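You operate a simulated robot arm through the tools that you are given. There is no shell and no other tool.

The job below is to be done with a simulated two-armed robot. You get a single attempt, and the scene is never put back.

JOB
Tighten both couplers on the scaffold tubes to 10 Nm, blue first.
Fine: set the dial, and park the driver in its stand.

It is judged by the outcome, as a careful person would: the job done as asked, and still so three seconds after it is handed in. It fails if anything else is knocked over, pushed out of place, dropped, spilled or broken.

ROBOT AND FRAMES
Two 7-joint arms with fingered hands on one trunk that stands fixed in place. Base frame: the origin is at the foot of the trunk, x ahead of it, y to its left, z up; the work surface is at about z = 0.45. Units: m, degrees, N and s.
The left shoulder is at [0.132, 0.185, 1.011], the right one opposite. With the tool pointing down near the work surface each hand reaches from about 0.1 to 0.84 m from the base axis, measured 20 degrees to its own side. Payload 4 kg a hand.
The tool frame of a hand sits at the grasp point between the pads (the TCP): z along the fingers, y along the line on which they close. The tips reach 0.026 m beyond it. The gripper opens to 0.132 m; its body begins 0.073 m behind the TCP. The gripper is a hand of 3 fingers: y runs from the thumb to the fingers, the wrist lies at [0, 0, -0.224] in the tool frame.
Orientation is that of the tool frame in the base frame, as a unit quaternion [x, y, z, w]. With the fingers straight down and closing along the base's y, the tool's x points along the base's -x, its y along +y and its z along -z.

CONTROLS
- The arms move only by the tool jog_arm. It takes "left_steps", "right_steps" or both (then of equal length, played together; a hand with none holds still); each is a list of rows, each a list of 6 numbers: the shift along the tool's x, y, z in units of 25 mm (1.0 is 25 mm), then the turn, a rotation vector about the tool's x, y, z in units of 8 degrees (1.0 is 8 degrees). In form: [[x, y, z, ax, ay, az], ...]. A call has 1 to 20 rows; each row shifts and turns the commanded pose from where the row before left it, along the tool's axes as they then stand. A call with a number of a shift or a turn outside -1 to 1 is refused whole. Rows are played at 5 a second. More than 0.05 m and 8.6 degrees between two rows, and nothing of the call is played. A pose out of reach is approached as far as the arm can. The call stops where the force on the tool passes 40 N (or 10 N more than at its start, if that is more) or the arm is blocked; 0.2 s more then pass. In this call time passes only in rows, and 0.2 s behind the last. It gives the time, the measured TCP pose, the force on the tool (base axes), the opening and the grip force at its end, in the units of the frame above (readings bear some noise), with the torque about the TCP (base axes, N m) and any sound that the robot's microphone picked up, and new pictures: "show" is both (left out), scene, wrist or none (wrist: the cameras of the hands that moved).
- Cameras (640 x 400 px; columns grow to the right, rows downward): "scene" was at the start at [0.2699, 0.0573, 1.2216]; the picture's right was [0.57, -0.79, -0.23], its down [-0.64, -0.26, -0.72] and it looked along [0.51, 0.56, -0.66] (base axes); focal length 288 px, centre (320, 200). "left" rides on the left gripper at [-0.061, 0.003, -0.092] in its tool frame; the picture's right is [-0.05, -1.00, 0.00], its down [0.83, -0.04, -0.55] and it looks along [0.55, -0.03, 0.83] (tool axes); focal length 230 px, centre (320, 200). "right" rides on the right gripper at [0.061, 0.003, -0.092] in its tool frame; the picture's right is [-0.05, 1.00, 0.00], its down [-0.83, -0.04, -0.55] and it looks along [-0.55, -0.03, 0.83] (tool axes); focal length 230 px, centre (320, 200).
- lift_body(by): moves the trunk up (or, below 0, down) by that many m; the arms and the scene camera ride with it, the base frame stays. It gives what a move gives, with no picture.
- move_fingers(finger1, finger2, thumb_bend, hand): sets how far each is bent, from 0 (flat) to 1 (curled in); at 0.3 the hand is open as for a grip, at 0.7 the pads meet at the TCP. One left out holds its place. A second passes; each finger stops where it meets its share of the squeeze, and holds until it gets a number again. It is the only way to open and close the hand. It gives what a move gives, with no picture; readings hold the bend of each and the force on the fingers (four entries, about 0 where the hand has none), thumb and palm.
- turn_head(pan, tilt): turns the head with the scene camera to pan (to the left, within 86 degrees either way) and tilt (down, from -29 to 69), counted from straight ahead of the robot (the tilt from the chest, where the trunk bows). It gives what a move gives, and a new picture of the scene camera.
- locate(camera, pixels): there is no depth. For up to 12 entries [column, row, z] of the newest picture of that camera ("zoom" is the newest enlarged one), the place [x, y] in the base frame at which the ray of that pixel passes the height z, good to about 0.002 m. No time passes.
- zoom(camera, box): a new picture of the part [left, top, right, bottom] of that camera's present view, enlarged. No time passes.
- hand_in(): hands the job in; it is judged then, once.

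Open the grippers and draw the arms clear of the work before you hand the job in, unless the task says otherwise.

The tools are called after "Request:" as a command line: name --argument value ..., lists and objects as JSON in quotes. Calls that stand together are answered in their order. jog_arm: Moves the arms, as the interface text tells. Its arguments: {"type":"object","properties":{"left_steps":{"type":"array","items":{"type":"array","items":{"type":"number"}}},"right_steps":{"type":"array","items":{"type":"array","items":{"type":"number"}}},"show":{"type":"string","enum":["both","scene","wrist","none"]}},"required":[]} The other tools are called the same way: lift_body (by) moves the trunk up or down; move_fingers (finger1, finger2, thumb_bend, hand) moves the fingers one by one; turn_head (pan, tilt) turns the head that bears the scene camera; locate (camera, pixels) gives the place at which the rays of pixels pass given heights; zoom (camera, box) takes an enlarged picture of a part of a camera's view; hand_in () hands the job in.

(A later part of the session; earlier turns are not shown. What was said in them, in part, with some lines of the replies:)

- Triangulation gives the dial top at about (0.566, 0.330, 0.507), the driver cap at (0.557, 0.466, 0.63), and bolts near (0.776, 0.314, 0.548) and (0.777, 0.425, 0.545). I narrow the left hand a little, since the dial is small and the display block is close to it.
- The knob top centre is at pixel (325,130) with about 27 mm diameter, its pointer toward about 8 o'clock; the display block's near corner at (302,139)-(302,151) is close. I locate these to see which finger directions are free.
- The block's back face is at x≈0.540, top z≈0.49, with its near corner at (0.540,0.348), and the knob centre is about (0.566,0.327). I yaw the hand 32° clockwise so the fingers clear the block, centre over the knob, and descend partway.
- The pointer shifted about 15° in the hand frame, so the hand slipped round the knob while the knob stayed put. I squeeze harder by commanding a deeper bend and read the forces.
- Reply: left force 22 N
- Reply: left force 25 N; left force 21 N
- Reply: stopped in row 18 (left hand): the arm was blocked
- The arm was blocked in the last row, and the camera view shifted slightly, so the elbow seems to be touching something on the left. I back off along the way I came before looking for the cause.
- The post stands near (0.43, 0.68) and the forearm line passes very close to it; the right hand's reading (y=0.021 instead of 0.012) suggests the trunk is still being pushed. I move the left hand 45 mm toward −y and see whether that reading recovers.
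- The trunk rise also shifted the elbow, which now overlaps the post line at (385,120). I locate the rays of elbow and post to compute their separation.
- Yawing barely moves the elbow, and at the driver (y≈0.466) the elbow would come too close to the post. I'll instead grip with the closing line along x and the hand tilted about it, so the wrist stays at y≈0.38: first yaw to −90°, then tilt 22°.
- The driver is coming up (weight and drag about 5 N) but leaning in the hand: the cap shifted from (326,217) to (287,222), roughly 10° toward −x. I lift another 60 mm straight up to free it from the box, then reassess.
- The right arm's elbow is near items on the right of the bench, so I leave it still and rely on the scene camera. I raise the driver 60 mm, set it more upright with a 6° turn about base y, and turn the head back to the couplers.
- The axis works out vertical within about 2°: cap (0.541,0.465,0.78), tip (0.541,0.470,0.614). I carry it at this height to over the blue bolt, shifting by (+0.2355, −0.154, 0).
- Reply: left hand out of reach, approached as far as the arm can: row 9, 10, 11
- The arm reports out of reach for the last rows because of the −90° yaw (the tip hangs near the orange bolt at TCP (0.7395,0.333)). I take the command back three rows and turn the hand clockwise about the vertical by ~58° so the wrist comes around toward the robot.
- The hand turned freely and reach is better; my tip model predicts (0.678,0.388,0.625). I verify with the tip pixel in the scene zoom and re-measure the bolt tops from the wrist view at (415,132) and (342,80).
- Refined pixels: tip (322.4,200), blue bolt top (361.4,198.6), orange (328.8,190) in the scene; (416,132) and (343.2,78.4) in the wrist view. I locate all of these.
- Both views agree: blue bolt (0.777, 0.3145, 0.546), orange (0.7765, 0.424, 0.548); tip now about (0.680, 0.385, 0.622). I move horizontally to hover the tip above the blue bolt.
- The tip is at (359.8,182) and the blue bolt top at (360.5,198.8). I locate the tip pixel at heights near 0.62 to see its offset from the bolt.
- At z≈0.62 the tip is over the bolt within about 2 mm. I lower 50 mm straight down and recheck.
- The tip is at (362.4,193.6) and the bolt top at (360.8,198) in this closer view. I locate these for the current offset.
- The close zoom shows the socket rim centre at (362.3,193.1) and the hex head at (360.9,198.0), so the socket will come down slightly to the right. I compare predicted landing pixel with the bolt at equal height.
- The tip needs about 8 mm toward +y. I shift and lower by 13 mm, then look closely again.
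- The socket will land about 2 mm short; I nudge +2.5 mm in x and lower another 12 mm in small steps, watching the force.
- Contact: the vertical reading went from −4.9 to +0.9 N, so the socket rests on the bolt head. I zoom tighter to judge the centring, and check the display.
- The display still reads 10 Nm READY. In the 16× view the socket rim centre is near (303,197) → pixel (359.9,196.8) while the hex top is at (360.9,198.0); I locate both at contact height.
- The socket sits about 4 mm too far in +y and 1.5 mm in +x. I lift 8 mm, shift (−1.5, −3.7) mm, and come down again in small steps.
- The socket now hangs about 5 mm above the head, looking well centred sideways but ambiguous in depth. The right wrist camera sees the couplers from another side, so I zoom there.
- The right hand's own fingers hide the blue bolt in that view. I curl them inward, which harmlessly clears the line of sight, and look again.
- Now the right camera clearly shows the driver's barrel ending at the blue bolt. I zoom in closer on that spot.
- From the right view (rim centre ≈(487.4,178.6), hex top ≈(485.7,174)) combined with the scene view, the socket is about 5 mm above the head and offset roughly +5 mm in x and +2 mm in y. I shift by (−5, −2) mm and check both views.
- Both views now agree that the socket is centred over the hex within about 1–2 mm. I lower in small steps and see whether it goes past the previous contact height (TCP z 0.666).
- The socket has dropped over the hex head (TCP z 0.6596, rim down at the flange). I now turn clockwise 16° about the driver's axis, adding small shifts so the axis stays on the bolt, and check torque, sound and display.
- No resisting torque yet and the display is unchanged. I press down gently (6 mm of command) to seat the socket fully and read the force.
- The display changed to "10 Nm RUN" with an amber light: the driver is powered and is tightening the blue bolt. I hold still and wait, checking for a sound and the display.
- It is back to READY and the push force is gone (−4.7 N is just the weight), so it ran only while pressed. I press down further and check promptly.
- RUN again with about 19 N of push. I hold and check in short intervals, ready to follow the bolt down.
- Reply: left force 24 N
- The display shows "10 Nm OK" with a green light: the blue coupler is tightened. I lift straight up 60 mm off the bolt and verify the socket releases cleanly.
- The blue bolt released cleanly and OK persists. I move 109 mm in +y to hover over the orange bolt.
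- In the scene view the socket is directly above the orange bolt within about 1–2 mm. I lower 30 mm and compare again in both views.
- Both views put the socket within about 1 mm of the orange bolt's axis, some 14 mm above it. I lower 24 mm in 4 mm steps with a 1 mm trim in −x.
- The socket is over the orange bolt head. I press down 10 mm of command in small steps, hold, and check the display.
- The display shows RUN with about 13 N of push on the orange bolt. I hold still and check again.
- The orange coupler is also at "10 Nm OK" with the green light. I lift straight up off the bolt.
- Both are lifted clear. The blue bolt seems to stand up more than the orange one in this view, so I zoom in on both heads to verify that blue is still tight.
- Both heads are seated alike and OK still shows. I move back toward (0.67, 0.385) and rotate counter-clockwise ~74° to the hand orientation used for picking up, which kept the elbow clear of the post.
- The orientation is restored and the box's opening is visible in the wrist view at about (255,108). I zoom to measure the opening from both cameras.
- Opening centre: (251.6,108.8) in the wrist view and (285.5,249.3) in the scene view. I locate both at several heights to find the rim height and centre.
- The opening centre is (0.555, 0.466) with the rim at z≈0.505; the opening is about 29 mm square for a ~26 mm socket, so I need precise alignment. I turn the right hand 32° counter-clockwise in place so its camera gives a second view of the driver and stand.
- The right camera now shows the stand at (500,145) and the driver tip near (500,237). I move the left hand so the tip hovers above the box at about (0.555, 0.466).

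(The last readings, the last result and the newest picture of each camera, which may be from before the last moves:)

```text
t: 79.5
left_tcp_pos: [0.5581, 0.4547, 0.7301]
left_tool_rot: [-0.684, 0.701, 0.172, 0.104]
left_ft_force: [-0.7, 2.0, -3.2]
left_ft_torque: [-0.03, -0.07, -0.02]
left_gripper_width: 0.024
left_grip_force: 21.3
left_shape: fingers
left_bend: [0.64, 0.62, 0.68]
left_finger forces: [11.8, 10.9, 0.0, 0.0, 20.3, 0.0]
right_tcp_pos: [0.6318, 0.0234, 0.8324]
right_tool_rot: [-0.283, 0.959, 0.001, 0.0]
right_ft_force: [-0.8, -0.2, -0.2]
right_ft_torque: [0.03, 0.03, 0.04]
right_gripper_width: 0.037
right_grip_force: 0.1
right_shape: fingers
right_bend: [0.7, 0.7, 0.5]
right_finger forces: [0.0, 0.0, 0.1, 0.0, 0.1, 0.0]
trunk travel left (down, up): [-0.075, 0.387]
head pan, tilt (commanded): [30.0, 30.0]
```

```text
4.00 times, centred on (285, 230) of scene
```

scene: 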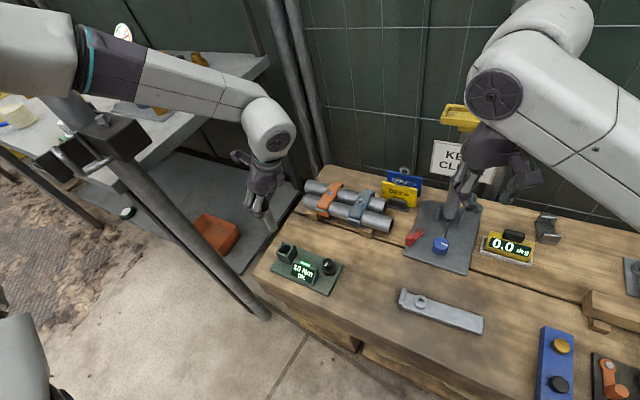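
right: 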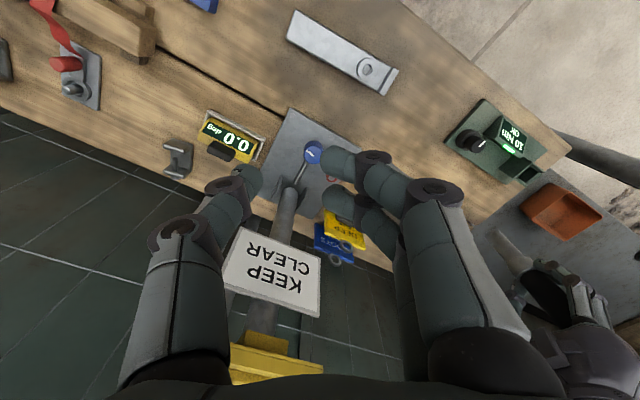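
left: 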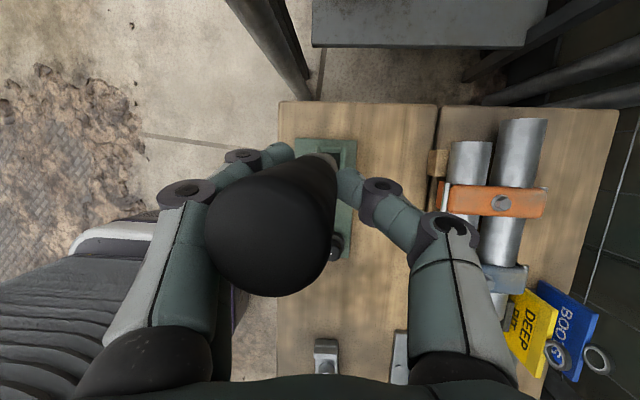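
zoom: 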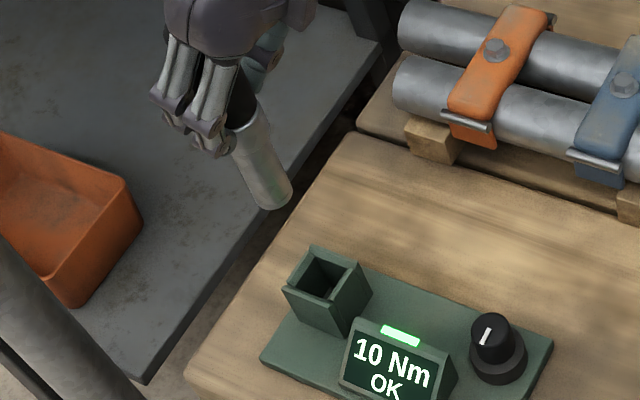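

The stand model fits the right view (opening at (528.5,173.5)). I zoom on the socket tip in both views to triangulate it.

Request:
zoom --camera "right" --box '[550, 180, 630, 250]'

Request:
zoom --camera "scene" --box '[258, 200, 302, 260]'

```text
5.71 times, centred on (590, 215) of right
```

zoom: 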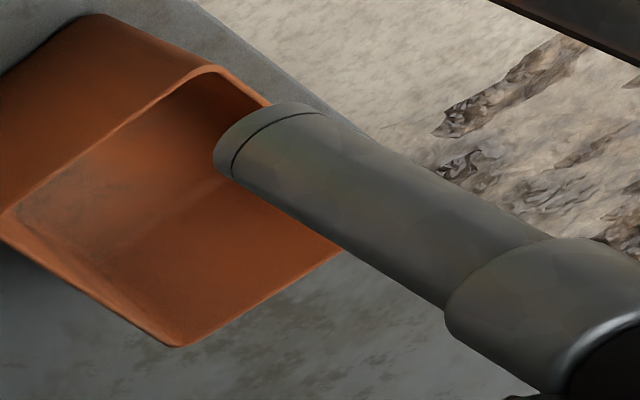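

```text
6.67 times, centred on (280, 230) of scene
```

zoom: 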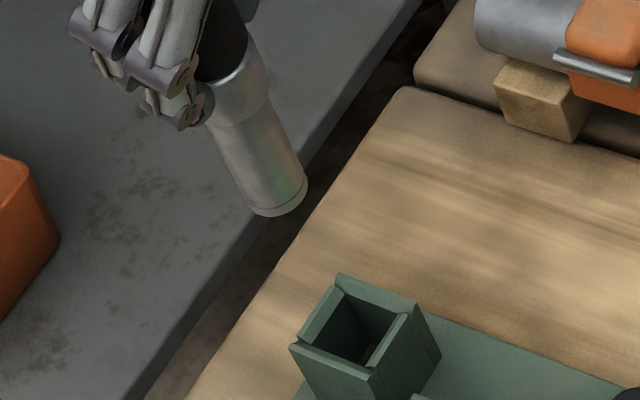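

Tip centre is about (580.6,204.4) in the right view and (273.5,228.9) in the scene view; the barrel's collar step is at (620.8,227.8) and (267.7,216.2). I locate them at several heights.

Request:
locate --camera "right" --pixels '[[580.6, 204.4, 0.6], [580.6, 204.4, 0.61], [580.6, 204.4, 0.62], [620.8, 227.8, 0.65], [620.8, 227.8, 0.66], [620.8, 227.8, 0.67], [528.5, 173.5, 0.505]]'

Request:
locate --camera "scene" --pixels '[[273.5, 228.9, 0.6], [273.5, 228.9, 0.61], [273.5, 228.9, 0.62], [267.7, 216.2, 0.65], [267.7, 216.2, 0.66], [267.7, 216.2, 0.67], [285.5, 249.3, 0.505]]'

```text
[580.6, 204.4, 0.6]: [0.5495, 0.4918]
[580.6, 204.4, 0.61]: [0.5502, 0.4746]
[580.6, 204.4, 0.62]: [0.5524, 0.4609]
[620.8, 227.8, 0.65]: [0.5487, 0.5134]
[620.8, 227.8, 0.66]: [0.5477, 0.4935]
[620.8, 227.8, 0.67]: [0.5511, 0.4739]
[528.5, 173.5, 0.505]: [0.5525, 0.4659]
```

```text
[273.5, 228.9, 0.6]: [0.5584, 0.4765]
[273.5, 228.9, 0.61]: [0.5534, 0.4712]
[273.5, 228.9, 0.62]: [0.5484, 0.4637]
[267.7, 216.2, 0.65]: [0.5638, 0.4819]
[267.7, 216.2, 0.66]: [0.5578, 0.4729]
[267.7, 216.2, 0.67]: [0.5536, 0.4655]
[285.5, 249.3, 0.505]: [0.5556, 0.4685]
```

Triangulation gives tip (0.5505, 0.467, 0.6155) and collar (0.551, 0.4615, 0.676): the driver leans about 4° with its top toward −y. I correct that lean, shift the tip onto the opening centre, and lower about 50 mm.

Request:
jog_arm --left_steps '[[-0.265, -0.159, 0.093, 0.02, 0.472, 0.043], [0.222, -0.07, 0.659, 0, 0, 0], [0.222, -0.07, 0.659, 0, 0, 0], [0.222, -0.07, 0.659, 0, 0, 0]]' --show "wrist"

Request:
zoom --camera "right" --box '[510, 150, 590, 220]'

Request:
zoom --camera "scene" --box '[262, 215, 306, 271]'

```text
t: 80.5
left_tcp_pos: [0.5666, 0.4617, 0.6761]
left_tool_rot: [-0.687, 0.707, 0.147, 0.08]
left_ft_force: [-0.2, 0.4, -4.2]
left_ft_torque: [0.01, -0.02, 0.0]
left_gripper_width: 0.0239
left_grip_force: 21.8
left_shape: fingers
left_bend: [0.64, 0.62, 0.68]
left_finger forces: [12.0, 10.9, 0.1, 0.1, 20.3, 0.0]
right_tcp_pos: [0.6319, 0.023, 0.8303]
right_tool_rot: [-0.282, 0.959, -0.001, 0.0]
right_ft_force: [-0.2, 0.1, 1.1]
right_ft_torque: [-0.01, -0.02, -0.04]
right_gripper_width: 0.0366
right_grip_force: 0.0
right_shape: fingers
right_bend: [0.7, 0.7, 0.5]
right_finger forces: [0.0, 0.0, 0.0, 0.1, 0.1, 0.0]
trunk travel left (down, up): [-0.075, 0.387]
head pan, tilt (commanded): [30.0, 30.0]
```

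left: 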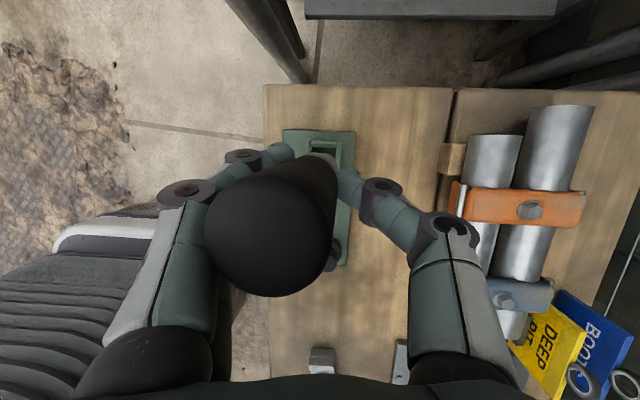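

```text
5.71 times, centred on (550, 185) of right
```

zoom: 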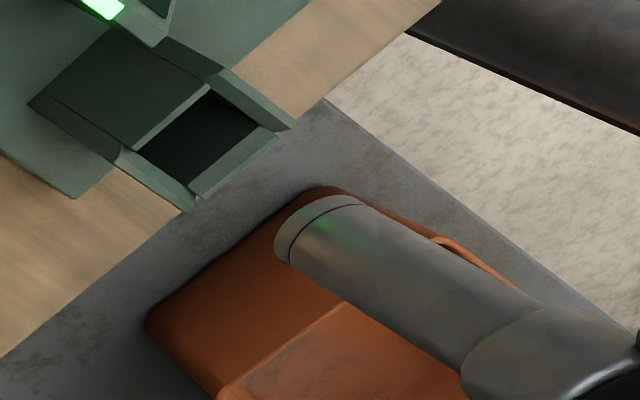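

```text
7.14 times, centred on (284, 243) of scene
```

zoom: 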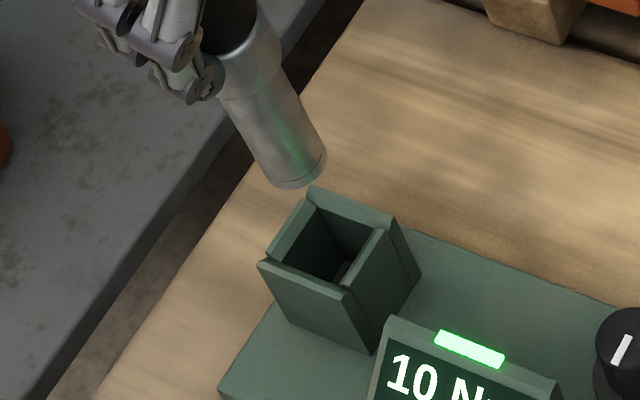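

I measure again: tip (549.6,189.7) right / (280.5,238.9) scene; collar (582,209.5) / (274.5,226.6); opening (529,174.1) / (284.4,249.3).

Request:
locate --camera "right" --pixels '[[549.6, 189.7, 0.55], [549.6, 189.7, 0.56], [549.6, 189.7, 0.57], [582, 209.5, 0.61], [582, 209.5, 0.62], [582, 209.5, 0.63], [529, 174.1, 0.505]]'

Request:
locate --camera "scene" --pixels '[[280.5, 238.9, 0.55], [280.5, 238.9, 0.56], [280.5, 238.9, 0.57], [274.5, 226.6, 0.61], [274.5, 226.6, 0.62], [274.5, 226.6, 0.63], [284.4, 249.3, 0.505]]'

```text
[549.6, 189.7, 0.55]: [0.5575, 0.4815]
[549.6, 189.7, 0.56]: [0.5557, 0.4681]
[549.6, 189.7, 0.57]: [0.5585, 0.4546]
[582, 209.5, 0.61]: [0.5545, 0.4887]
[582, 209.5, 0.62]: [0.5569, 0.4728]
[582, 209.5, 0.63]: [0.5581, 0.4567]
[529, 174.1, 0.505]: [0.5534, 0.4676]
```

```text
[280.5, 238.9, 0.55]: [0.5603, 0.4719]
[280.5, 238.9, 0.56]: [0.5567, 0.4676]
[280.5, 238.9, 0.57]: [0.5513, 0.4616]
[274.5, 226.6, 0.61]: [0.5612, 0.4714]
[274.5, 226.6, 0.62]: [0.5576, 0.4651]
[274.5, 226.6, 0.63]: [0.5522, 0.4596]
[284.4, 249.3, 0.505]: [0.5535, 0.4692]
```

The tip is now (0.5567, 0.468, 0.56), opening about (0.554, 0.468), with about 2° of lean left in y by the edge slopes. I correct 1.8°, shift (−2.8, +4) mm to compensate, and lower 40 mm to just above the rim.

Request:
jog_arm --left_steps '[[-0.147, 0.113, 0.061, 0.0095, 0.2237, 0.02], [0.23, -0.08, 0.7625, 0, 0, 0], [0.23, -0.08, 0.7625, 0, 0, 0], [0, 0, 0, 0, 0, 0]]' --show "none"

Request:
zoom --camera "right" --box '[500, 145, 570, 205]'

Request:
zoom --camera "scene" --box '[266, 225, 306, 275]'

```text
t: 81.5
left_tcp_pos: [0.5611, 0.4652, 0.6377]
left_tool_rot: [-0.689, 0.708, 0.138, 0.069]
left_ft_force: [-0.8, -0.1, -4.1]
left_ft_torque: [0.0, -0.04, -0.01]
left_gripper_width: 0.0238
left_grip_force: 21.2
left_shape: fingers
left_bend: [0.64, 0.62, 0.68]
left_finger forces: [12.0, 10.9, 0.0, 0.0, 20.4, 0.0]
right_tcp_pos: [0.6323, 0.0238, 0.8288]
right_tool_rot: [-0.283, 0.959, -0.001, -0.002]
right_ft_force: [0.4, -0.3, 0.3]
right_ft_torque: [-0.02, 0.03, -0.04]
right_gripper_width: 0.0369
right_grip_force: 0.2
right_shape: fingers
right_bend: [0.7, 0.7, 0.5]
right_finger forces: [0.0, 0.1, 0.0, 0.1, 0.0, 0.0]
trunk travel left (down, up): [-0.075, 0.387]
head pan, tilt (commanded): [30.0, 30.0]
```

```text
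6.67 times, centred on (535, 175) of right
```

zoom: 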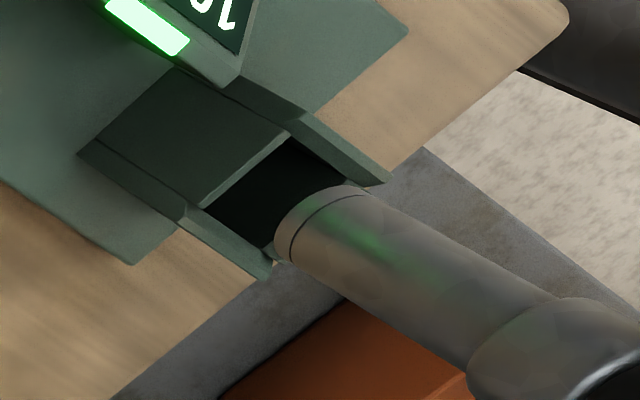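

```text
8.00 times, centred on (286, 250) of scene
```

zoom: 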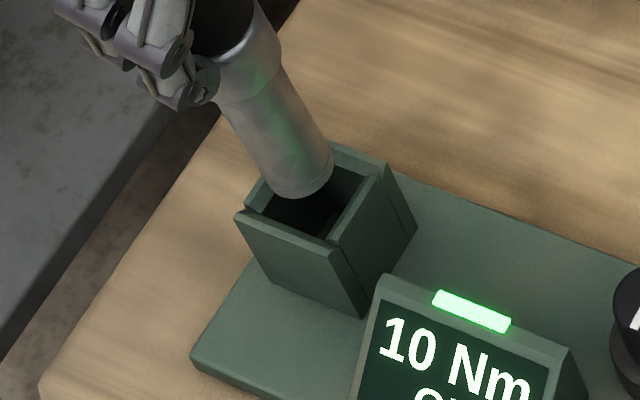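

The tip is right over the opening. I locate tip (534.7,178.4) right / (283.6,247.1) scene near z≈0.52 to get the last offset.

Request:
locate --camera "right" --pixels '[[534.7, 178.4, 0.515], [534.7, 178.4, 0.52], [534.7, 178.4, 0.525], [528.8, 173.8, 0.505]]'

Request:
locate --camera "scene" --pixels '[[283.6, 247.1, 0.515], [283.6, 247.1, 0.52], [283.6, 247.1, 0.525], [285, 249.3, 0.505]]'

Request:
zoom --camera "scene" --box '[275, 238, 299, 262]'

```text
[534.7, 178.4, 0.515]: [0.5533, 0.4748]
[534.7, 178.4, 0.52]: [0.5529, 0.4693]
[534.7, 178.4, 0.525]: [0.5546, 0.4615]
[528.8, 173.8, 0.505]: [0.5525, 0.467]
```

```text
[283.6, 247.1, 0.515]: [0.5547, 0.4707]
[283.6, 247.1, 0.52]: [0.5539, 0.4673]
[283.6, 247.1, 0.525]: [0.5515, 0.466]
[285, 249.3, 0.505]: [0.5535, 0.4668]
```

```text
16.00 times, centred on (287, 250) of scene
```

zoom: 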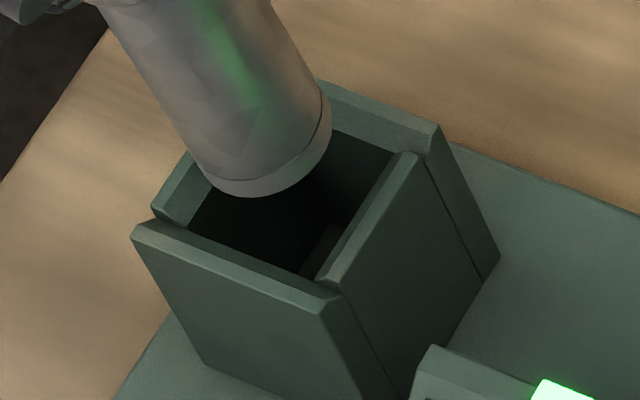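

Tip and opening centres now agree within about 1 mm. I lower 20 mm in 4 mm steps to begin the insertion, watching forces.

Request:
jog_arm --left_steps '[[0.046, -0.016, 0.1525, 0, 0, 0], [0.046, -0.016, 0.1525, 0, 0, 0], [0.046, -0.016, 0.1525, 0, 0, 0], [0.046, -0.016, 0.1525, 0, 0, 0], [0.046, -0.016, 0.1525, 0, 0, 0]]' --show "none"

Request:
zoom --camera "scene" --box '[275, 238, 299, 262]'

Request:
zoom --camera "right" --box '[505, 150, 555, 200]'

```text
t: 82.7
left_tcp_pos: [0.5622, 0.4643, 0.6179]
left_tool_rot: [-0.688, 0.709, 0.137, 0.069]
left_ft_force: [-0.3, 1.1, -3.9]
left_ft_torque: [0.05, -0.04, -0.05]
left_gripper_width: 0.0238
left_grip_force: 21.9
left_shape: fingers
left_bend: [0.64, 0.62, 0.68]
left_finger forces: [12.7, 10.5, 0.0, 0.1, 20.2, 0.0]
right_tcp_pos: [0.6331, 0.0235, 0.8305]
right_tool_rot: [-0.282, 0.959, 0.0, -0.001]
right_ft_force: [-0.3, -0.7, 0.0]
right_ft_torque: [0.03, -0.01, 0.01]
right_gripper_width: 0.0369
right_grip_force: 0.1
right_shape: fingers
right_bend: [0.7, 0.7, 0.5]
right_finger forces: [0.1, 0.0, 0.0, 0.1, 0.0, 0.1]
trunk travel left (down, up): [-0.075, 0.387]
head pan, tilt (commanded): [30.0, 30.0]
```

```text
16.00 times, centred on (287, 250) of scene
```

zoom: 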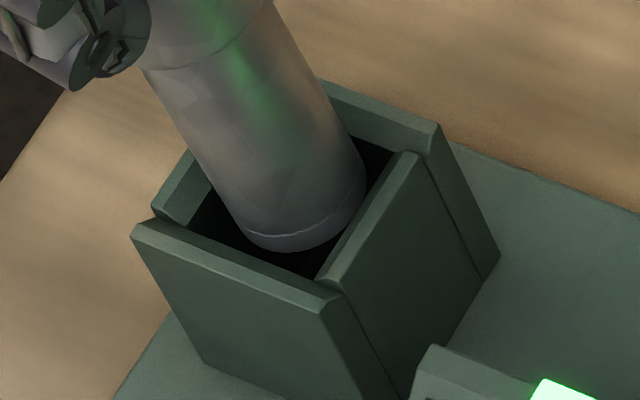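

```text
8.00 times, centred on (530, 175) of right
```

zoom: 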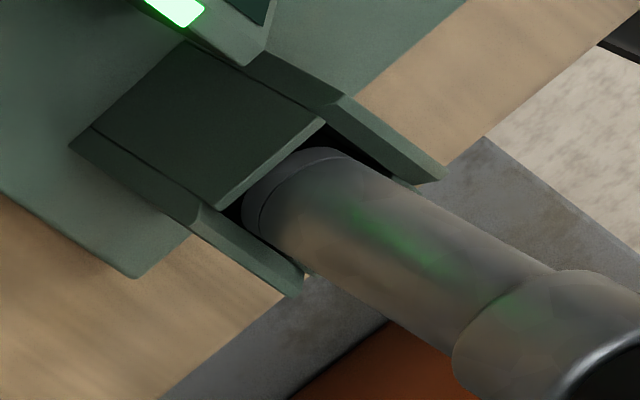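

The socket has entered the box with no significant contact force. I continue down 16 mm more.

Request:
jog_arm --left_steps '[[0.046, -0.016, 0.1525, 0, 0, 0], [0.046, -0.016, 0.1525, 0, 0, 0], [0.046, -0.016, 0.1525, 0, 0, 0], [0.046, -0.016, 0.1525, 0, 0, 0]]' --show "none"

Request:
zoom --camera "scene" --box '[270, 228, 302, 262]'

Request:
zoom --camera "right" --box '[505, 150, 555, 200]'

```text
t: 83.7
left_tcp_pos: [0.5635, 0.4651, 0.602]
left_tool_rot: [-0.688, 0.709, 0.138, 0.07]
left_ft_force: [-0.1, -0.9, -4.2]
left_ft_torque: [-0.01, -0.01, 0.02]
left_gripper_width: 0.0238
left_grip_force: 21.7
left_shape: fingers
left_bend: [0.64, 0.62, 0.68]
left_finger forces: [11.8, 11.1, 0.0, 0.0, 20.0, 0.0]
right_tcp_pos: [0.6331, 0.0218, 0.8303]
right_tool_rot: [-0.282, 0.959, -0.001, -0.001]
right_ft_force: [0.2, 0.2, -0.4]
right_ft_torque: [-0.03, 0.01, 0.04]
right_gripper_width: 0.0367
right_grip_force: 0.1
right_shape: fingers
right_bend: [0.7, 0.7, 0.5]
right_finger forces: [0.0, 0.1, 0.0, 0.0, 0.0, 0.0]
trunk travel left (down, up): [-0.075, 0.387]
head pan, tilt (commanded): [30.0, 30.0]
```

```text
11.76 times, centred on (286, 245) of scene
```

zoom: 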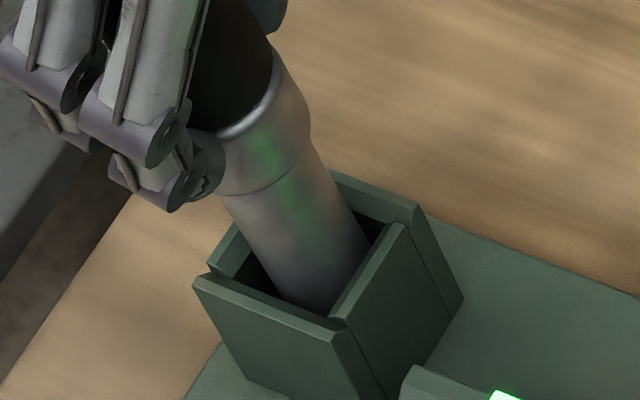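

```text
8.00 times, centred on (530, 175) of right
```

zoom: 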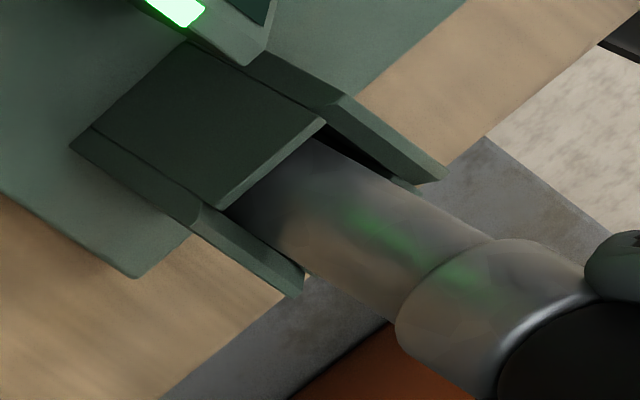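

Still no contact load; the seat was reached at TCP z≈0.577 originally, about 25 mm lower. I lower another 20 mm.

Request:
jog_arm --left_steps '[[0.046, -0.016, 0.1525, 0, 0, 0], [0.046, -0.016, 0.1525, 0, 0, 0], [0.046, -0.016, 0.1525, 0, 0, 0], [0.046, -0.016, 0.1525, 0, 0, 0], [0.046, -0.016, 0.1525, 0, 0, 0]]' --show "none"

Request:
zoom --camera "scene" --box '[265, 220, 310, 270]'

Request:
zoom --camera "right" --box '[505, 150, 555, 200]'

```text
t: 84.9
left_tcp_pos: [0.5614, 0.4646, 0.5804]
left_tool_rot: [-0.688, 0.709, 0.137, 0.07]
left_ft_force: [-0.6, 0.2, -4.1]
left_ft_torque: [-0.04, -0.04, 0.02]
left_gripper_width: 0.0238
left_grip_force: 21.9
left_shape: fingers
left_bend: [0.64, 0.62, 0.68]
left_finger forces: [12.0, 11.1, 0.1, 0.0, 20.3, 0.1]
right_tcp_pos: [0.6318, 0.0218, 0.8315]
right_tool_rot: [-0.283, 0.959, 0.0, -0.001]
right_ft_force: [0.0, -1.0, 0.3]
right_ft_torque: [0.01, -0.01, -0.01]
right_gripper_width: 0.0367
right_grip_force: 0.0
right_shape: fingers
right_bend: [0.7, 0.7, 0.5]
right_finger forces: [0.0, 0.0, 0.1, 0.1, 0.0, 0.1]
trunk travel left (down, up): [-0.075, 0.387]
head pan, tilt (commanded): [30.0, 30.0]
```

```text
8.00 times, centred on (288, 245) of scene
```

zoom: 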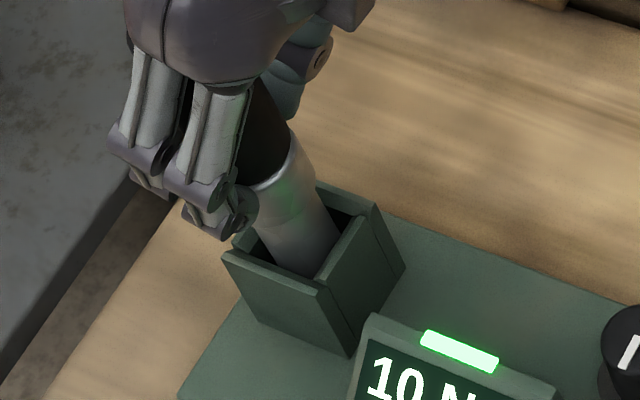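

```text
8.00 times, centred on (530, 175) of right
```

zoom: 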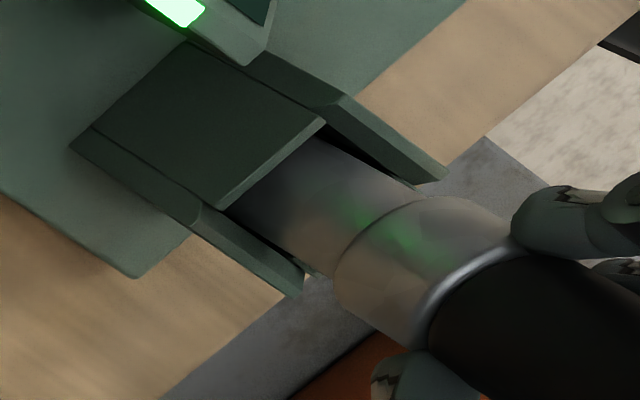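

Still carrying the full weight (−4.1 N). I lower in 2 mm steps until the seat takes the weight.

Request:
jog_arm --left_steps '[[0.023, -0.008, 0.0763, 0, 0, 0], [0.023, -0.008, 0.0763, 0, 0, 0], [0.023, -0.008, 0.0763, 0, 0, 0]]' --show "none"

```text
t: 85.7
left_tcp_pos: [0.5617, 0.4649, 0.5748]
left_tool_rot: [-0.688, 0.709, 0.138, 0.07]
left_ft_force: [0.8, -0.5, -4.3]
left_ft_torque: [-0.01, -0.05, 0.04]
left_gripper_width: 0.0238
left_grip_force: 21.8
left_shape: fingers
left_bend: [0.64, 0.62, 0.68]
left_finger forces: [11.9, 11.1, 0.1, 0.0, 20.2, 0.0]
right_tcp_pos: [0.6322, 0.0232, 0.831]
right_tool_rot: [-0.283, 0.959, -0.001, -0.001]
right_ft_force: [-0.3, -0.2, -0.2]
right_ft_torque: [0.01, -0.02, 0.01]
right_gripper_width: 0.0369
right_grip_force: 0.1
right_shape: fingers
right_bend: [0.7, 0.7, 0.5]
right_finger forces: [0.1, 0.0, 0.0, 0.0, 0.0, 0.0]
trunk travel left (down, up): [-0.075, 0.387]
head pan, tilt (commanded): [30.0, 30.0]
```

No seating yet, so the driver likely slid up slightly in the grip when pressing on the bolts. I continue in 2 mm steps.

Request:
jog_arm --left_steps '[[0.023, -0.008, 0.0763, 0, 0, 0], [0.023, -0.008, 0.0763, 0, 0, 0], [0.023, -0.008, 0.0763, 0, 0, 0]]' --show "none"

Request:
zoom --camera "scene" --box '[265, 220, 310, 270]'

Request:
zoom --camera "right" --box '[505, 150, 605, 230]'

```text
t: 86.5
left_tcp_pos: [0.5625, 0.464, 0.5729]
left_tool_rot: [-0.689, 0.709, 0.136, 0.071]
left_ft_force: [-0.4, -0.2, 22.3]
left_ft_torque: [0.25, 0.29, 0.01]
left_gripper_width: 0.0234
left_grip_force: 27.1
left_shape: fingers
left_bend: [0.64, 0.62, 0.68]
left_finger forces: [15.2, 13.1, 0.0, 0.1, 25.3, 0.0]
right_tcp_pos: [0.6302, 0.0222, 0.8328]
right_tool_rot: [-0.282, 0.959, 0.0, 0.001]
right_ft_force: [-0.8, -0.4, -0.9]
right_ft_torque: [0.02, 0.0, -0.01]
right_gripper_width: 0.0364
right_grip_force: 0.0
right_shape: fingers
right_bend: [0.7, 0.7, 0.5]
right_finger forces: [0.0, 0.0, 0.0, 0.1, 0.0, 0.1]
trunk travel left (down, up): [-0.075, 0.387]
head pan, tilt (commanded): [30.0, 30.0]
```

```text
8.00 times, centred on (288, 245) of scene
```

zoom: 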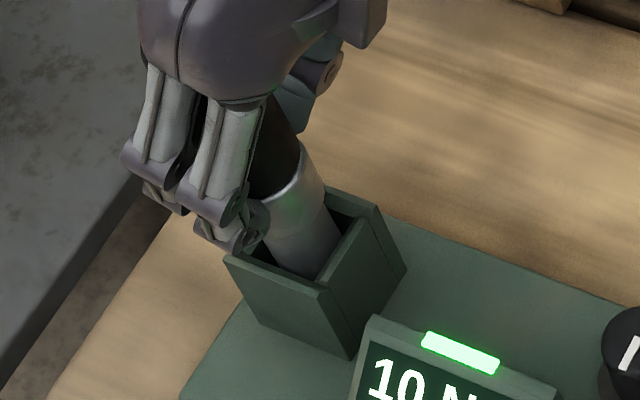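

```text
5.00 times, centred on (555, 190) of right
```

zoom: 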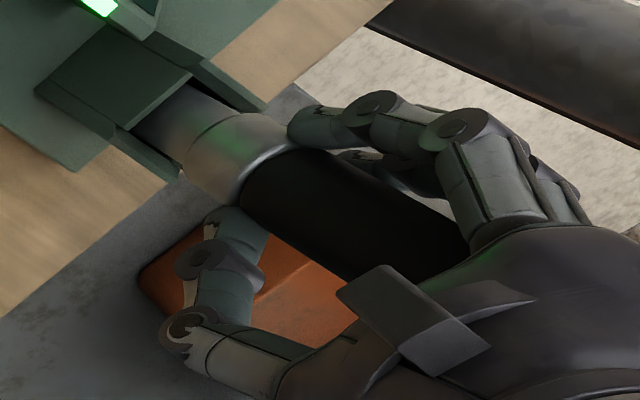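

The seat now pushes back with about 26 N: the driver is bottomed at TCP z≈0.573. I ease up 4 mm to take off the load.

Request:
jog_arm --left_steps '[[-0.023, 0.008, -0.0763, 0, 0, 0], [-0.023, 0.008, -0.0763, 0, 0, 0], [0, 0, 0, 0, 0, 0]]' --show "none"

```text
t: 87.3
left_tcp_pos: [0.5623, 0.465, 0.5739]
left_tool_rot: [-0.688, 0.709, 0.136, 0.069]
left_ft_force: [1.4, 0.6, 7.8]
left_ft_torque: [0.05, -0.08, 0.01]
left_gripper_width: 0.0235
left_grip_force: 26.1
left_shape: fingers
left_bend: [0.64, 0.62, 0.68]
left_finger forces: [14.6, 11.9, 0.1, 0.1, 25.1, 0.1]
right_tcp_pos: [0.6312, 0.0225, 0.8308]
right_tool_rot: [-0.282, 0.959, 0.0, 0.001]
right_ft_force: [0.4, 0.4, 0.3]
right_ft_torque: [0.0, -0.02, 0.01]
right_gripper_width: 0.0367
right_grip_force: 0.0
right_shape: fingers
right_bend: [0.7, 0.7, 0.5]
right_finger forces: [0.0, 0.1, 0.0, 0.0, 0.0, 0.1]
trunk travel left (down, up): [-0.075, 0.387]
head pan, tilt (commanded): [30.0, 30.0]
```

About 12 N still presses on the seat. I raise 1 mm more and relax the squeeze in stages before opening.

Request:
jog_arm --left_steps '[[-0.0115, 0.004, -0.038, 0, 0, 0], [0, 0, 0, 0, 0, 0]]' --show "none"

Request:
move_fingers --hand "left" --finger1 0.68 --finger2 0.66 --thumb_bend 0.7

Request:
move_fingers --hand "left" --finger1 0.5 --finger2 0.5 --thumb_bend 0.54

Request:
zoom --camera "scene" --box '[255, 195, 325, 275]'

Request:
zoom --camera "right" --box '[505, 150, 605, 230]'

Request:
zoom --camera "left" --box '[180, 80, 460, 320]'

```text
t: 87.9
left_tcp_pos: [0.5629, 0.466, 0.5748]
left_tool_rot: [-0.688, 0.709, 0.137, 0.069]
left_ft_force: [0.4, -0.2, 0.7]
left_ft_torque: [0.01, -0.17, 0.0]
left_gripper_width: 0.0237
left_grip_force: 24.3
left_shape: fingers
left_bend: [0.64, 0.62, 0.68]
left_finger forces: [13.5, 11.3, 0.0, 0.1, 23.8, 0.0]
right_tcp_pos: [0.6321, 0.0211, 0.8304]
right_tool_rot: [-0.282, 0.959, 0.0, -0.001]
right_ft_force: [0.1, -0.3, 0.1]
right_ft_torque: [0.03, -0.01, 0.01]
right_gripper_width: 0.0366
right_grip_force: 0.1
right_shape: fingers
right_bend: [0.7, 0.7, 0.5]
right_finger forces: [0.1, 0.0, 0.0, 0.1, 0.0, 0.0]
trunk travel left (down, up): [-0.075, 0.387]
head pan, tilt (commanded): [30.0, 30.0]
```

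```text
t: 88.9
left_tcp_pos: [0.5627, 0.4647, 0.5769]
left_tool_rot: [-0.688, 0.709, 0.137, 0.07]
left_ft_force: [3.7, -1.7, 10.8]
left_ft_torque: [0.01, -0.26, -0.03]
left_gripper_width: 0.0248
left_grip_force: 13.8
left_shape: fingers
left_bend: [0.62, 0.6, 0.69]
left_finger forces: [6.2, 6.2, 0.0, 0.0, 14.9, 0.0]
right_tcp_pos: [0.6298, 0.0226, 0.8319]
right_tool_rot: [-0.282, 0.959, 0.001, 0.0]
right_ft_force: [0.2, -0.1, -0.1]
right_ft_torque: [0.03, 0.02, 0.01]
right_gripper_width: 0.0366
right_grip_force: 0.1
right_shape: fingers
right_bend: [0.7, 0.7, 0.5]
right_finger forces: [0.0, 0.1, 0.1, 0.1, 0.1, 0.1]
trunk travel left (down, up): [-0.075, 0.387]
head pan, tilt (commanded): [30.0, 30.0]
```

```text
t: 89.9
left_tcp_pos: [0.5617, 0.465, 0.5755]
left_tool_rot: [-0.688, 0.709, 0.138, 0.07]
left_ft_force: [0.4, -1.0, 0.7]
left_ft_torque: [0.01, -0.02, 0.01]
left_gripper_width: 0.0604
left_grip_force: 0.1
left_shape: fingers
left_bend: [0.5, 0.5, 0.54]
left_finger forces: [0.0, 0.1, 0.0, 0.0, 0.0, 0.0]
right_tcp_pos: [0.6323, 0.0225, 0.8312]
right_tool_rot: [-0.283, 0.959, 0.0, 0.0]
right_ft_force: [0.1, -0.3, 0.1]
right_ft_torque: [0.02, -0.02, -0.04]
right_gripper_width: 0.0367
right_grip_force: 0.1
right_shape: fingers
right_bend: [0.7, 0.7, 0.5]
right_finger forces: [0.1, 0.1, 0.0, 0.0, 0.1, 0.0]
trunk travel left (down, up): [-0.075, 0.387]
head pan, tilt (commanded): [30.0, 30.0]
```

```text
5.00 times, centred on (290, 235) of scene
```

zoom: 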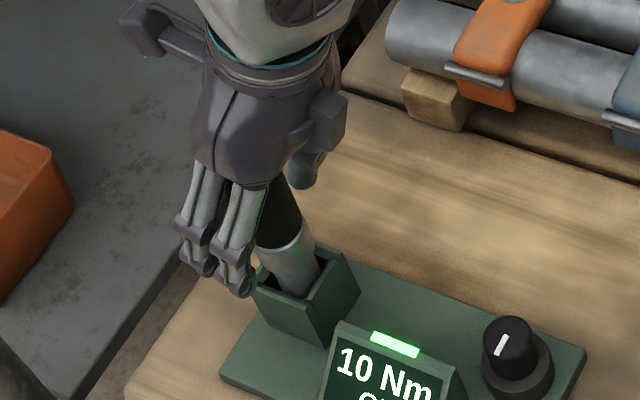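

```text
5.00 times, centred on (555, 190) of right
```

zoom: 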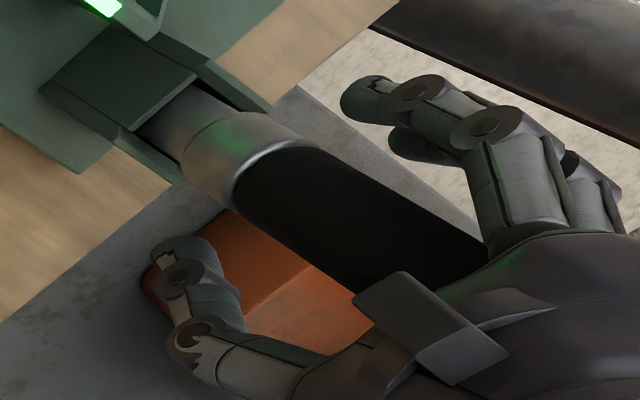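

```text
1.67 times, centred on (320, 200) of left
```

zoom: 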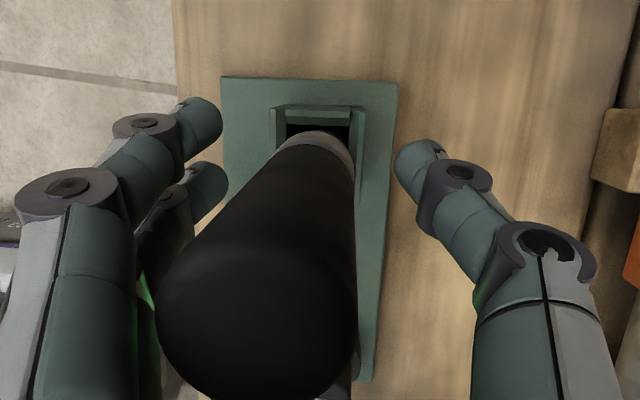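

The driver is released and stands in its box; the cap in the wrist view at (282,272) is near the finger side, so I open the hand wider before withdrawing.

Request:
move_fingers --hand "left" --finger1 0.3 --finger2 0.3 --thumb_bend 0.4

Request:
zoom --camera "left" --box '[160, 80, 480, 340]'

```text
t: 90.9
left_tcp_pos: [0.5624, 0.4649, 0.5755]
left_tool_rot: [-0.688, 0.709, 0.137, 0.07]
left_ft_force: [-0.4, 0.3, -0.9]
left_ft_torque: [0.05, 0.0, -0.01]
left_gripper_width: 0.1175
left_grip_force: 0.0
left_shape: fingers
left_bend: [0.3, 0.3, 0.4]
left_finger forces: [0.0, 0.1, 0.0, 0.0, 0.0, 0.0]
right_tcp_pos: [0.6314, 0.0226, 0.8304]
right_tool_rot: [-0.282, 0.959, -0.001, -0.001]
right_ft_force: [0.0, -0.1, 0.8]
right_ft_torque: [-0.01, 0.01, 0.02]
right_gripper_width: 0.0367
right_grip_force: 0.0
right_shape: fingers
right_bend: [0.7, 0.7, 0.5]
right_finger forces: [0.0, 0.1, 0.0, 0.0, 0.1, 0.0]
trunk travel left (down, up): [-0.075, 0.387]
head pan, tilt (commanded): [30.0, 30.0]
```

```text
1.54 times, centred on (320, 210) of left
```

zoom: 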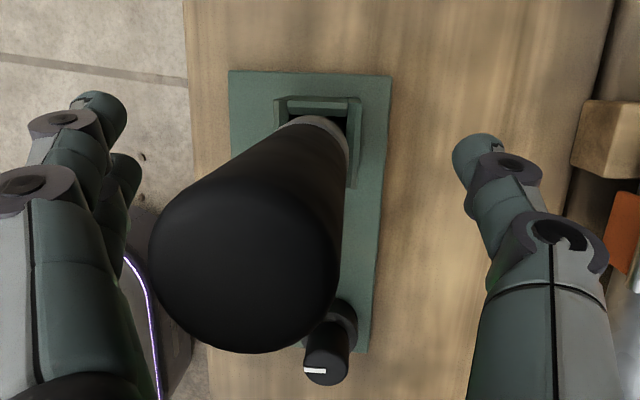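

There is a clear gap on both sides but the cap is closer to the fingers, so I shift the hand 10 mm toward −x to centre it, then withdraw straight up 130 mm.

Request:
jog_arm --left_steps '[[0, 0.2, 0, 0, 0, 0], [0, 0.2, 0, 0, 0, 0], [-0.1, 0.035, -0.334, 0, 0, 0], [-0.15, 0.05, -0.5, 0, 0, 0], [-0.214, 0.074, -0.708, 0, 0, 0], [-0.214, 0.074, -0.708, 0, 0, 0], [-0.214, 0.074, -0.708, 0, 0, 0], [-0.214, 0.074, -0.708, 0, 0, 0], [-0.214, 0.074, -0.708, 0, 0, 0], [-0.214, 0.074, -0.708, 0, 0, 0]]' --show "both"

Request:
zoom --camera "scene" --box '[250, 180, 350, 310]'

Request:
zoom --camera "right" --box '[460, 80, 640, 260]'

```text
t: 93.1
left_tcp_pos: [0.552, 0.4653, 0.7108]
left_tool_rot: [-0.688, 0.709, 0.137, 0.07]
left_ft_force: [0.1, -0.2, 0.4]
left_ft_torque: [0.01, -0.02, 0.0]
left_gripper_width: 0.1177
left_grip_force: 0.0
left_shape: fingers
left_bend: [0.3, 0.3, 0.4]
left_finger forces: [0.1, 0.0, 0.0, 0.0, 0.1, 0.0]
right_tcp_pos: [0.6318, 0.0219, 0.8311]
right_tool_rot: [-0.282, 0.959, 0.0, 0.0]
right_ft_force: [-0.1, 0.7, 0.4]
right_ft_torque: [-0.03, 0.01, -0.02]
right_gripper_width: 0.0369
right_grip_force: 0.0
right_shape: fingers
right_bend: [0.7, 0.7, 0.5]
right_finger forces: [0.0, 0.0, 0.0, 0.0, 0.0, 0.0]
trunk travel left (down, up): [-0.075, 0.387]
head pan, tilt (commanded): [30.0, 30.0]
```

scene: 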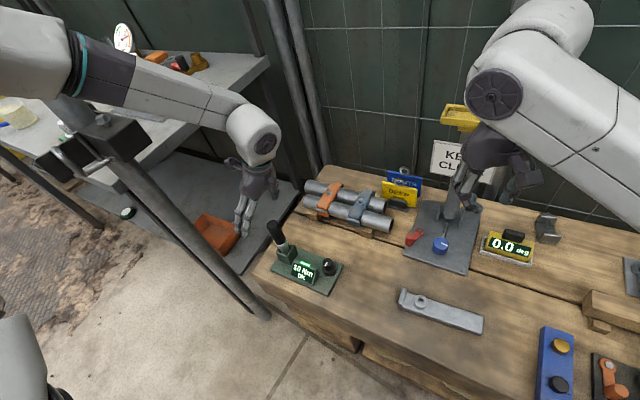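
left: 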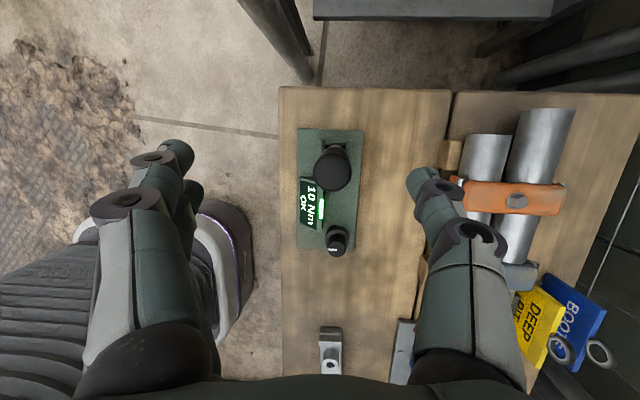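

```text
3.08 times, centred on (300, 245) of scene
```

zoom: 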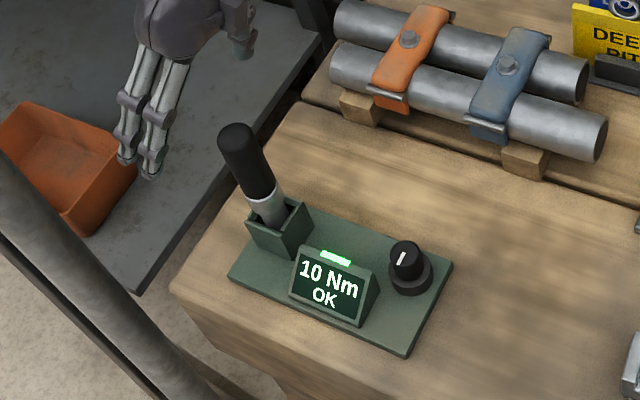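

```text
2.22 times, centred on (550, 170) of right
```

zoom: 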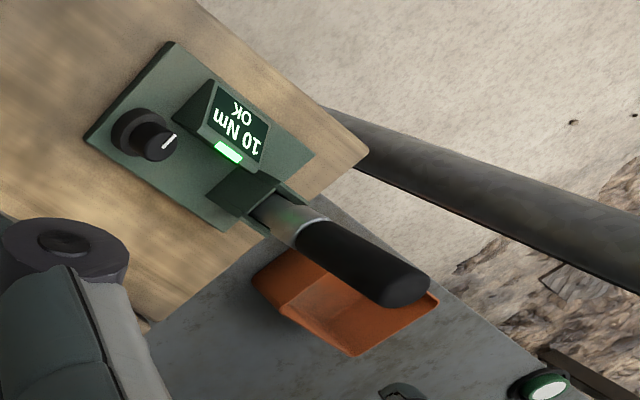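

The driver stands parked upright in its box, the display reads "10 Nm OK", and nothing else moved. I draw the left hand up and away from the bench, and open the right hand again.

Request:
jog_arm --left_steps '[[-0.23, 0.078, -0.762, 0, 0, 0], [-0.23, 0.078, -0.762, 0, 0, 0], [-0.23, 0.078, -0.762, 0, 0, 0], [-0.23, 0.078, -0.762, 0, 0, 0], [0.957, -0.016, -0.29, 0, 0, 0], [0.957, -0.016, -0.29, 0, 0, 0], [0.957, -0.016, -0.29, 0, 0, 0], [0.957, -0.016, -0.29, 0, 0, 0]]' --show "scene"

Request:
move_fingers --hand "right" --finger1 0.3 --finger2 0.3 --thumb_bend 0.3

```text
t: 94.9
left_tcp_pos: [0.5542, 0.363, 0.7885]
left_tool_rot: [-0.688, 0.709, 0.136, 0.069]
left_ft_force: [-0.9, 0.5, 0.0]
left_ft_torque: [0.0, 0.0, 0.03]
left_gripper_width: 0.1177
left_grip_force: 0.1
left_shape: fingers
left_bend: [0.3, 0.3, 0.4]
left_finger forces: [0.1, 0.0, 0.0, 0.0, 0.1, 0.1]
right_tcp_pos: [0.631, 0.0211, 0.8304]
right_tool_rot: [-0.283, 0.959, -0.001, 0.0]
right_ft_force: [0.0, 0.8, 0.5]
right_ft_torque: [0.04, -0.02, 0.03]
right_gripper_width: 0.0366
right_grip_force: 0.0
right_shape: fingers
right_bend: [0.7, 0.7, 0.5]
right_finger forces: [0.0, 0.1, 0.1, 0.0, 0.0, 0.0]
trunk travel left (down, up): [-0.075, 0.387]
head pan, tilt (commanded): [30.0, 30.0]
```

scene: 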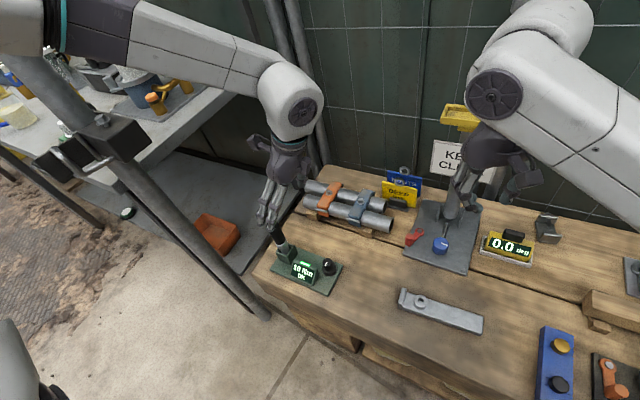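

```text
t: 95.9
left_tcp_pos: [0.5538, 0.3624, 0.789]
left_tool_rot: [-0.688, 0.709, 0.138, 0.07]
left_ft_force: [0.5, 0.2, -0.2]
left_ft_torque: [-0.01, -0.01, 0.0]
left_gripper_width: 0.1175
left_grip_force: 0.1
left_shape: fingers
left_bend: [0.3, 0.3, 0.4]
left_finger forces: [0.0, 0.0, 0.0, 0.0, 0.1, 0.1]
right_tcp_pos: [0.6319, 0.0229, 0.8313]
right_tool_rot: [-0.282, 0.959, 0.001, 0.0]
right_ft_force: [-0.1, -0.4, -1.2]
right_ft_torque: [0.0, 0.0, -0.02]
right_gripper_width: 0.1341
right_grip_force: 0.1
right_shape: fingers
right_bend: [0.3, 0.3, 0.3]
right_finger forces: [0.1, 0.0, 0.1, 0.0, 0.0, 0.0]
trunk travel left (down, up): [-0.075, 0.387]
head pan, tilt (commanded): [30.0, 30.0]
```

Both hands are free and open. I pull the left hand back 140 mm toward the robot while turning the right hand back to its starting yaw.

Request:
jog_arm --left_steps '[[0.04, 0.928, 0.083, 0, 0, 0], [0.04, 0.928, 0.083, 0, 0, 0], [0.04, 0.928, 0.083, 0, 0, 0], [0.04, 0.928, 0.083, 0, 0, 0], [0.04, 0.928, 0.083, 0, 0, 0], [0.04, 0.928, 0.083, 0, 0, 0]]' --right_steps '[[0, 0, 0, 0, 0, 0.667], [0, 0, 0, 0, 0, 0.667], [0, 0, 0, 0, 0, 0.667], [0, 0, 0, 0, 0, 0.667], [0, 0, 0, 0, 0, 0.667], [0, 0, 0, 0, 0, 0.667]]' --show "both"

Request:
zoom --camera "scene" --box '[240, 170, 420, 310]'

```text
t: 97.3
left_tcp_pos: [0.4113, 0.3658, 0.7872]
left_tool_rot: [-0.688, 0.71, 0.136, 0.07]
left_ft_force: [-0.2, 0.0, -0.9]
left_ft_torque: [-0.01, 0.01, 0.0]
left_gripper_width: 0.1179
left_grip_force: 0.0
left_shape: fingers
left_bend: [0.3, 0.3, 0.4]
left_finger forces: [0.0, 0.0, 0.0, 0.1, 0.0, 0.0]
right_tcp_pos: [0.6324, 0.0241, 0.8299]
right_tool_rot: [-0.006, 1.0, 0.0, 0.0]
right_ft_force: [0.8, 0.1, -0.6]
right_ft_torque: [-0.01, 0.0, 0.02]
right_gripper_width: 0.134
right_grip_force: 0.0
right_shape: fingers
right_bend: [0.3, 0.3, 0.3]
right_finger forces: [0.1, 0.0, 0.0, 0.0, 0.0, 0.0]
trunk travel left (down, up): [-0.075, 0.387]
head pan, tilt (commanded): [30.0, 30.0]
```

scene: 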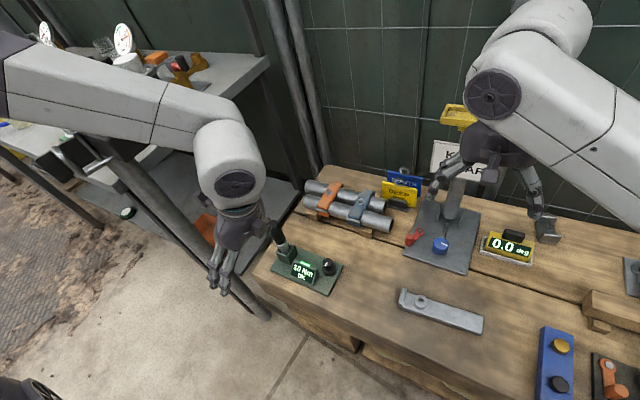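
right: 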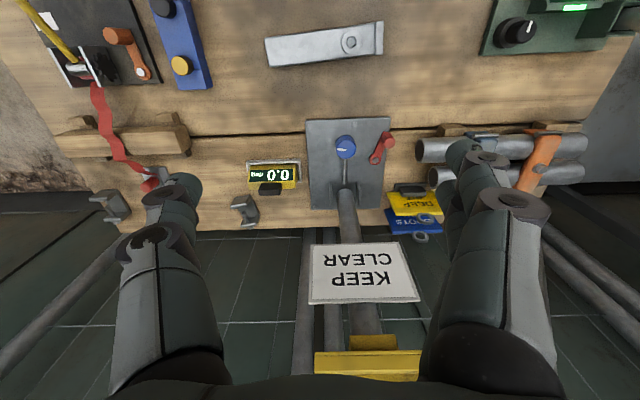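
left: 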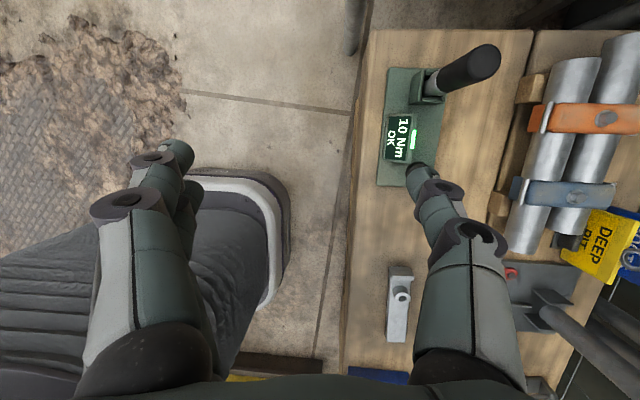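

```text
2.86 times, centred on (330, 240) of scene
```

zoom: 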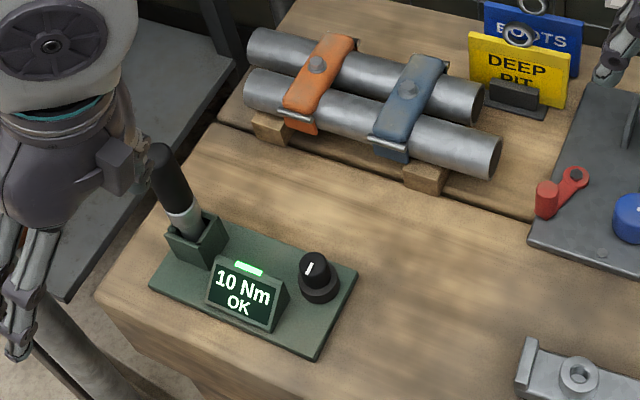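

Everything is in place: driver parked, display "10 Nm OK", both couplers seated. I check the cap position against its original height and glance left to confirm that nothing was disturbed where the arm was blocked earlier.

Request:
locate --camera "scene" --pixels '[[275.1, 222.5, 0.62], [275.1, 222.5, 0.63], [275.1, 222.5, 0.64]]'

Request:
turn_head --pan 75 --tilt 25

```text
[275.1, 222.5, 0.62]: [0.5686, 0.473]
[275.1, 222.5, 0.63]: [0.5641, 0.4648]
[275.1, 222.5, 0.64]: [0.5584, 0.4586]
```

```text
t: 98.5
left_tcp_pos: [0.4138, 0.3652, 0.7883]
left_tool_rot: [-0.688, 0.709, 0.137, 0.069]
left_ft_force: [0.1, 0.0, -0.2]
left_ft_torque: [0.02, -0.05, 0.0]
left_gripper_width: 0.1177
left_grip_force: 0.1
left_shape: fingers
left_bend: [0.3, 0.3, 0.4]
left_finger forces: [0.0, 0.0, 0.0, 0.1, 0.0, 0.0]
right_tcp_pos: [0.6334, 0.0232, 0.8306]
right_tool_rot: [-0.008, 1.0, 0.0, 0.0]
right_ft_force: [-0.2, 0.8, -0.5]
right_ft_torque: [-0.01, 0.02, 0.0]
right_gripper_width: 0.1337
right_grip_force: 0.0
right_shape: fingers
right_bend: [0.3, 0.3, 0.3]
right_finger forces: [0.0, 0.0, 0.0, 0.0, 0.0, 0.1]
trunk travel left (down, up): [-0.075, 0.387]
head pan, tilt (commanded): [75.0, 25.0]
```

scene: 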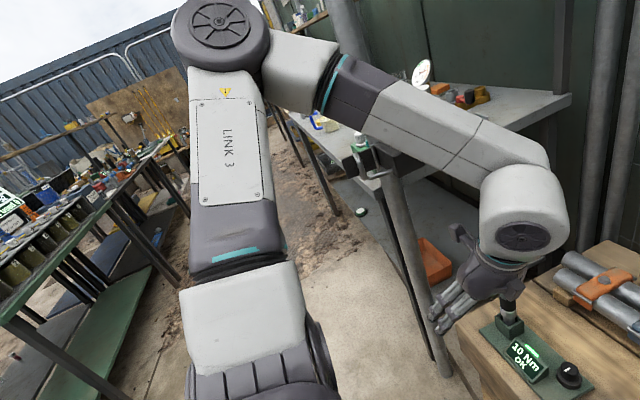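

Nothing on the left was disturbed: the post, bench items and orange tray are where they were, and the driver sits in its box with the display at 10 Nm OK. Both hands are open and clear, so I hand the job in.

Request:
hand_in

```text
The job is handed in.
```

Both couplers are tightened to 10 Nm, blue first and then orange. The display showed "10 Nm OK" with a green light after each one.

- **Dial:** it started at 5 Nm and is now set to 10 Nm. It only turned counter-clockwise; clockwise met a stop.
- **Driver:** it is parked upright in its stand, within about a centimetre of where it stood before. Both hands are open and clear of the work.
- **Blue coupler:** the first run stopped before finishing because the push on the bolt eased off. I pressed again and it ran through to OK. I checked both bolt heads afterwards and they look seated alike.
- **Arm blocked once:** early on, while I was moving the left arm toward the driver, it was blocked. The likely cause was the elbow touching the upright post on the left. The trunk turned by just under 1° and stayed that way. I looked at the post and the left bench again before handing in, and nothing there had moved.
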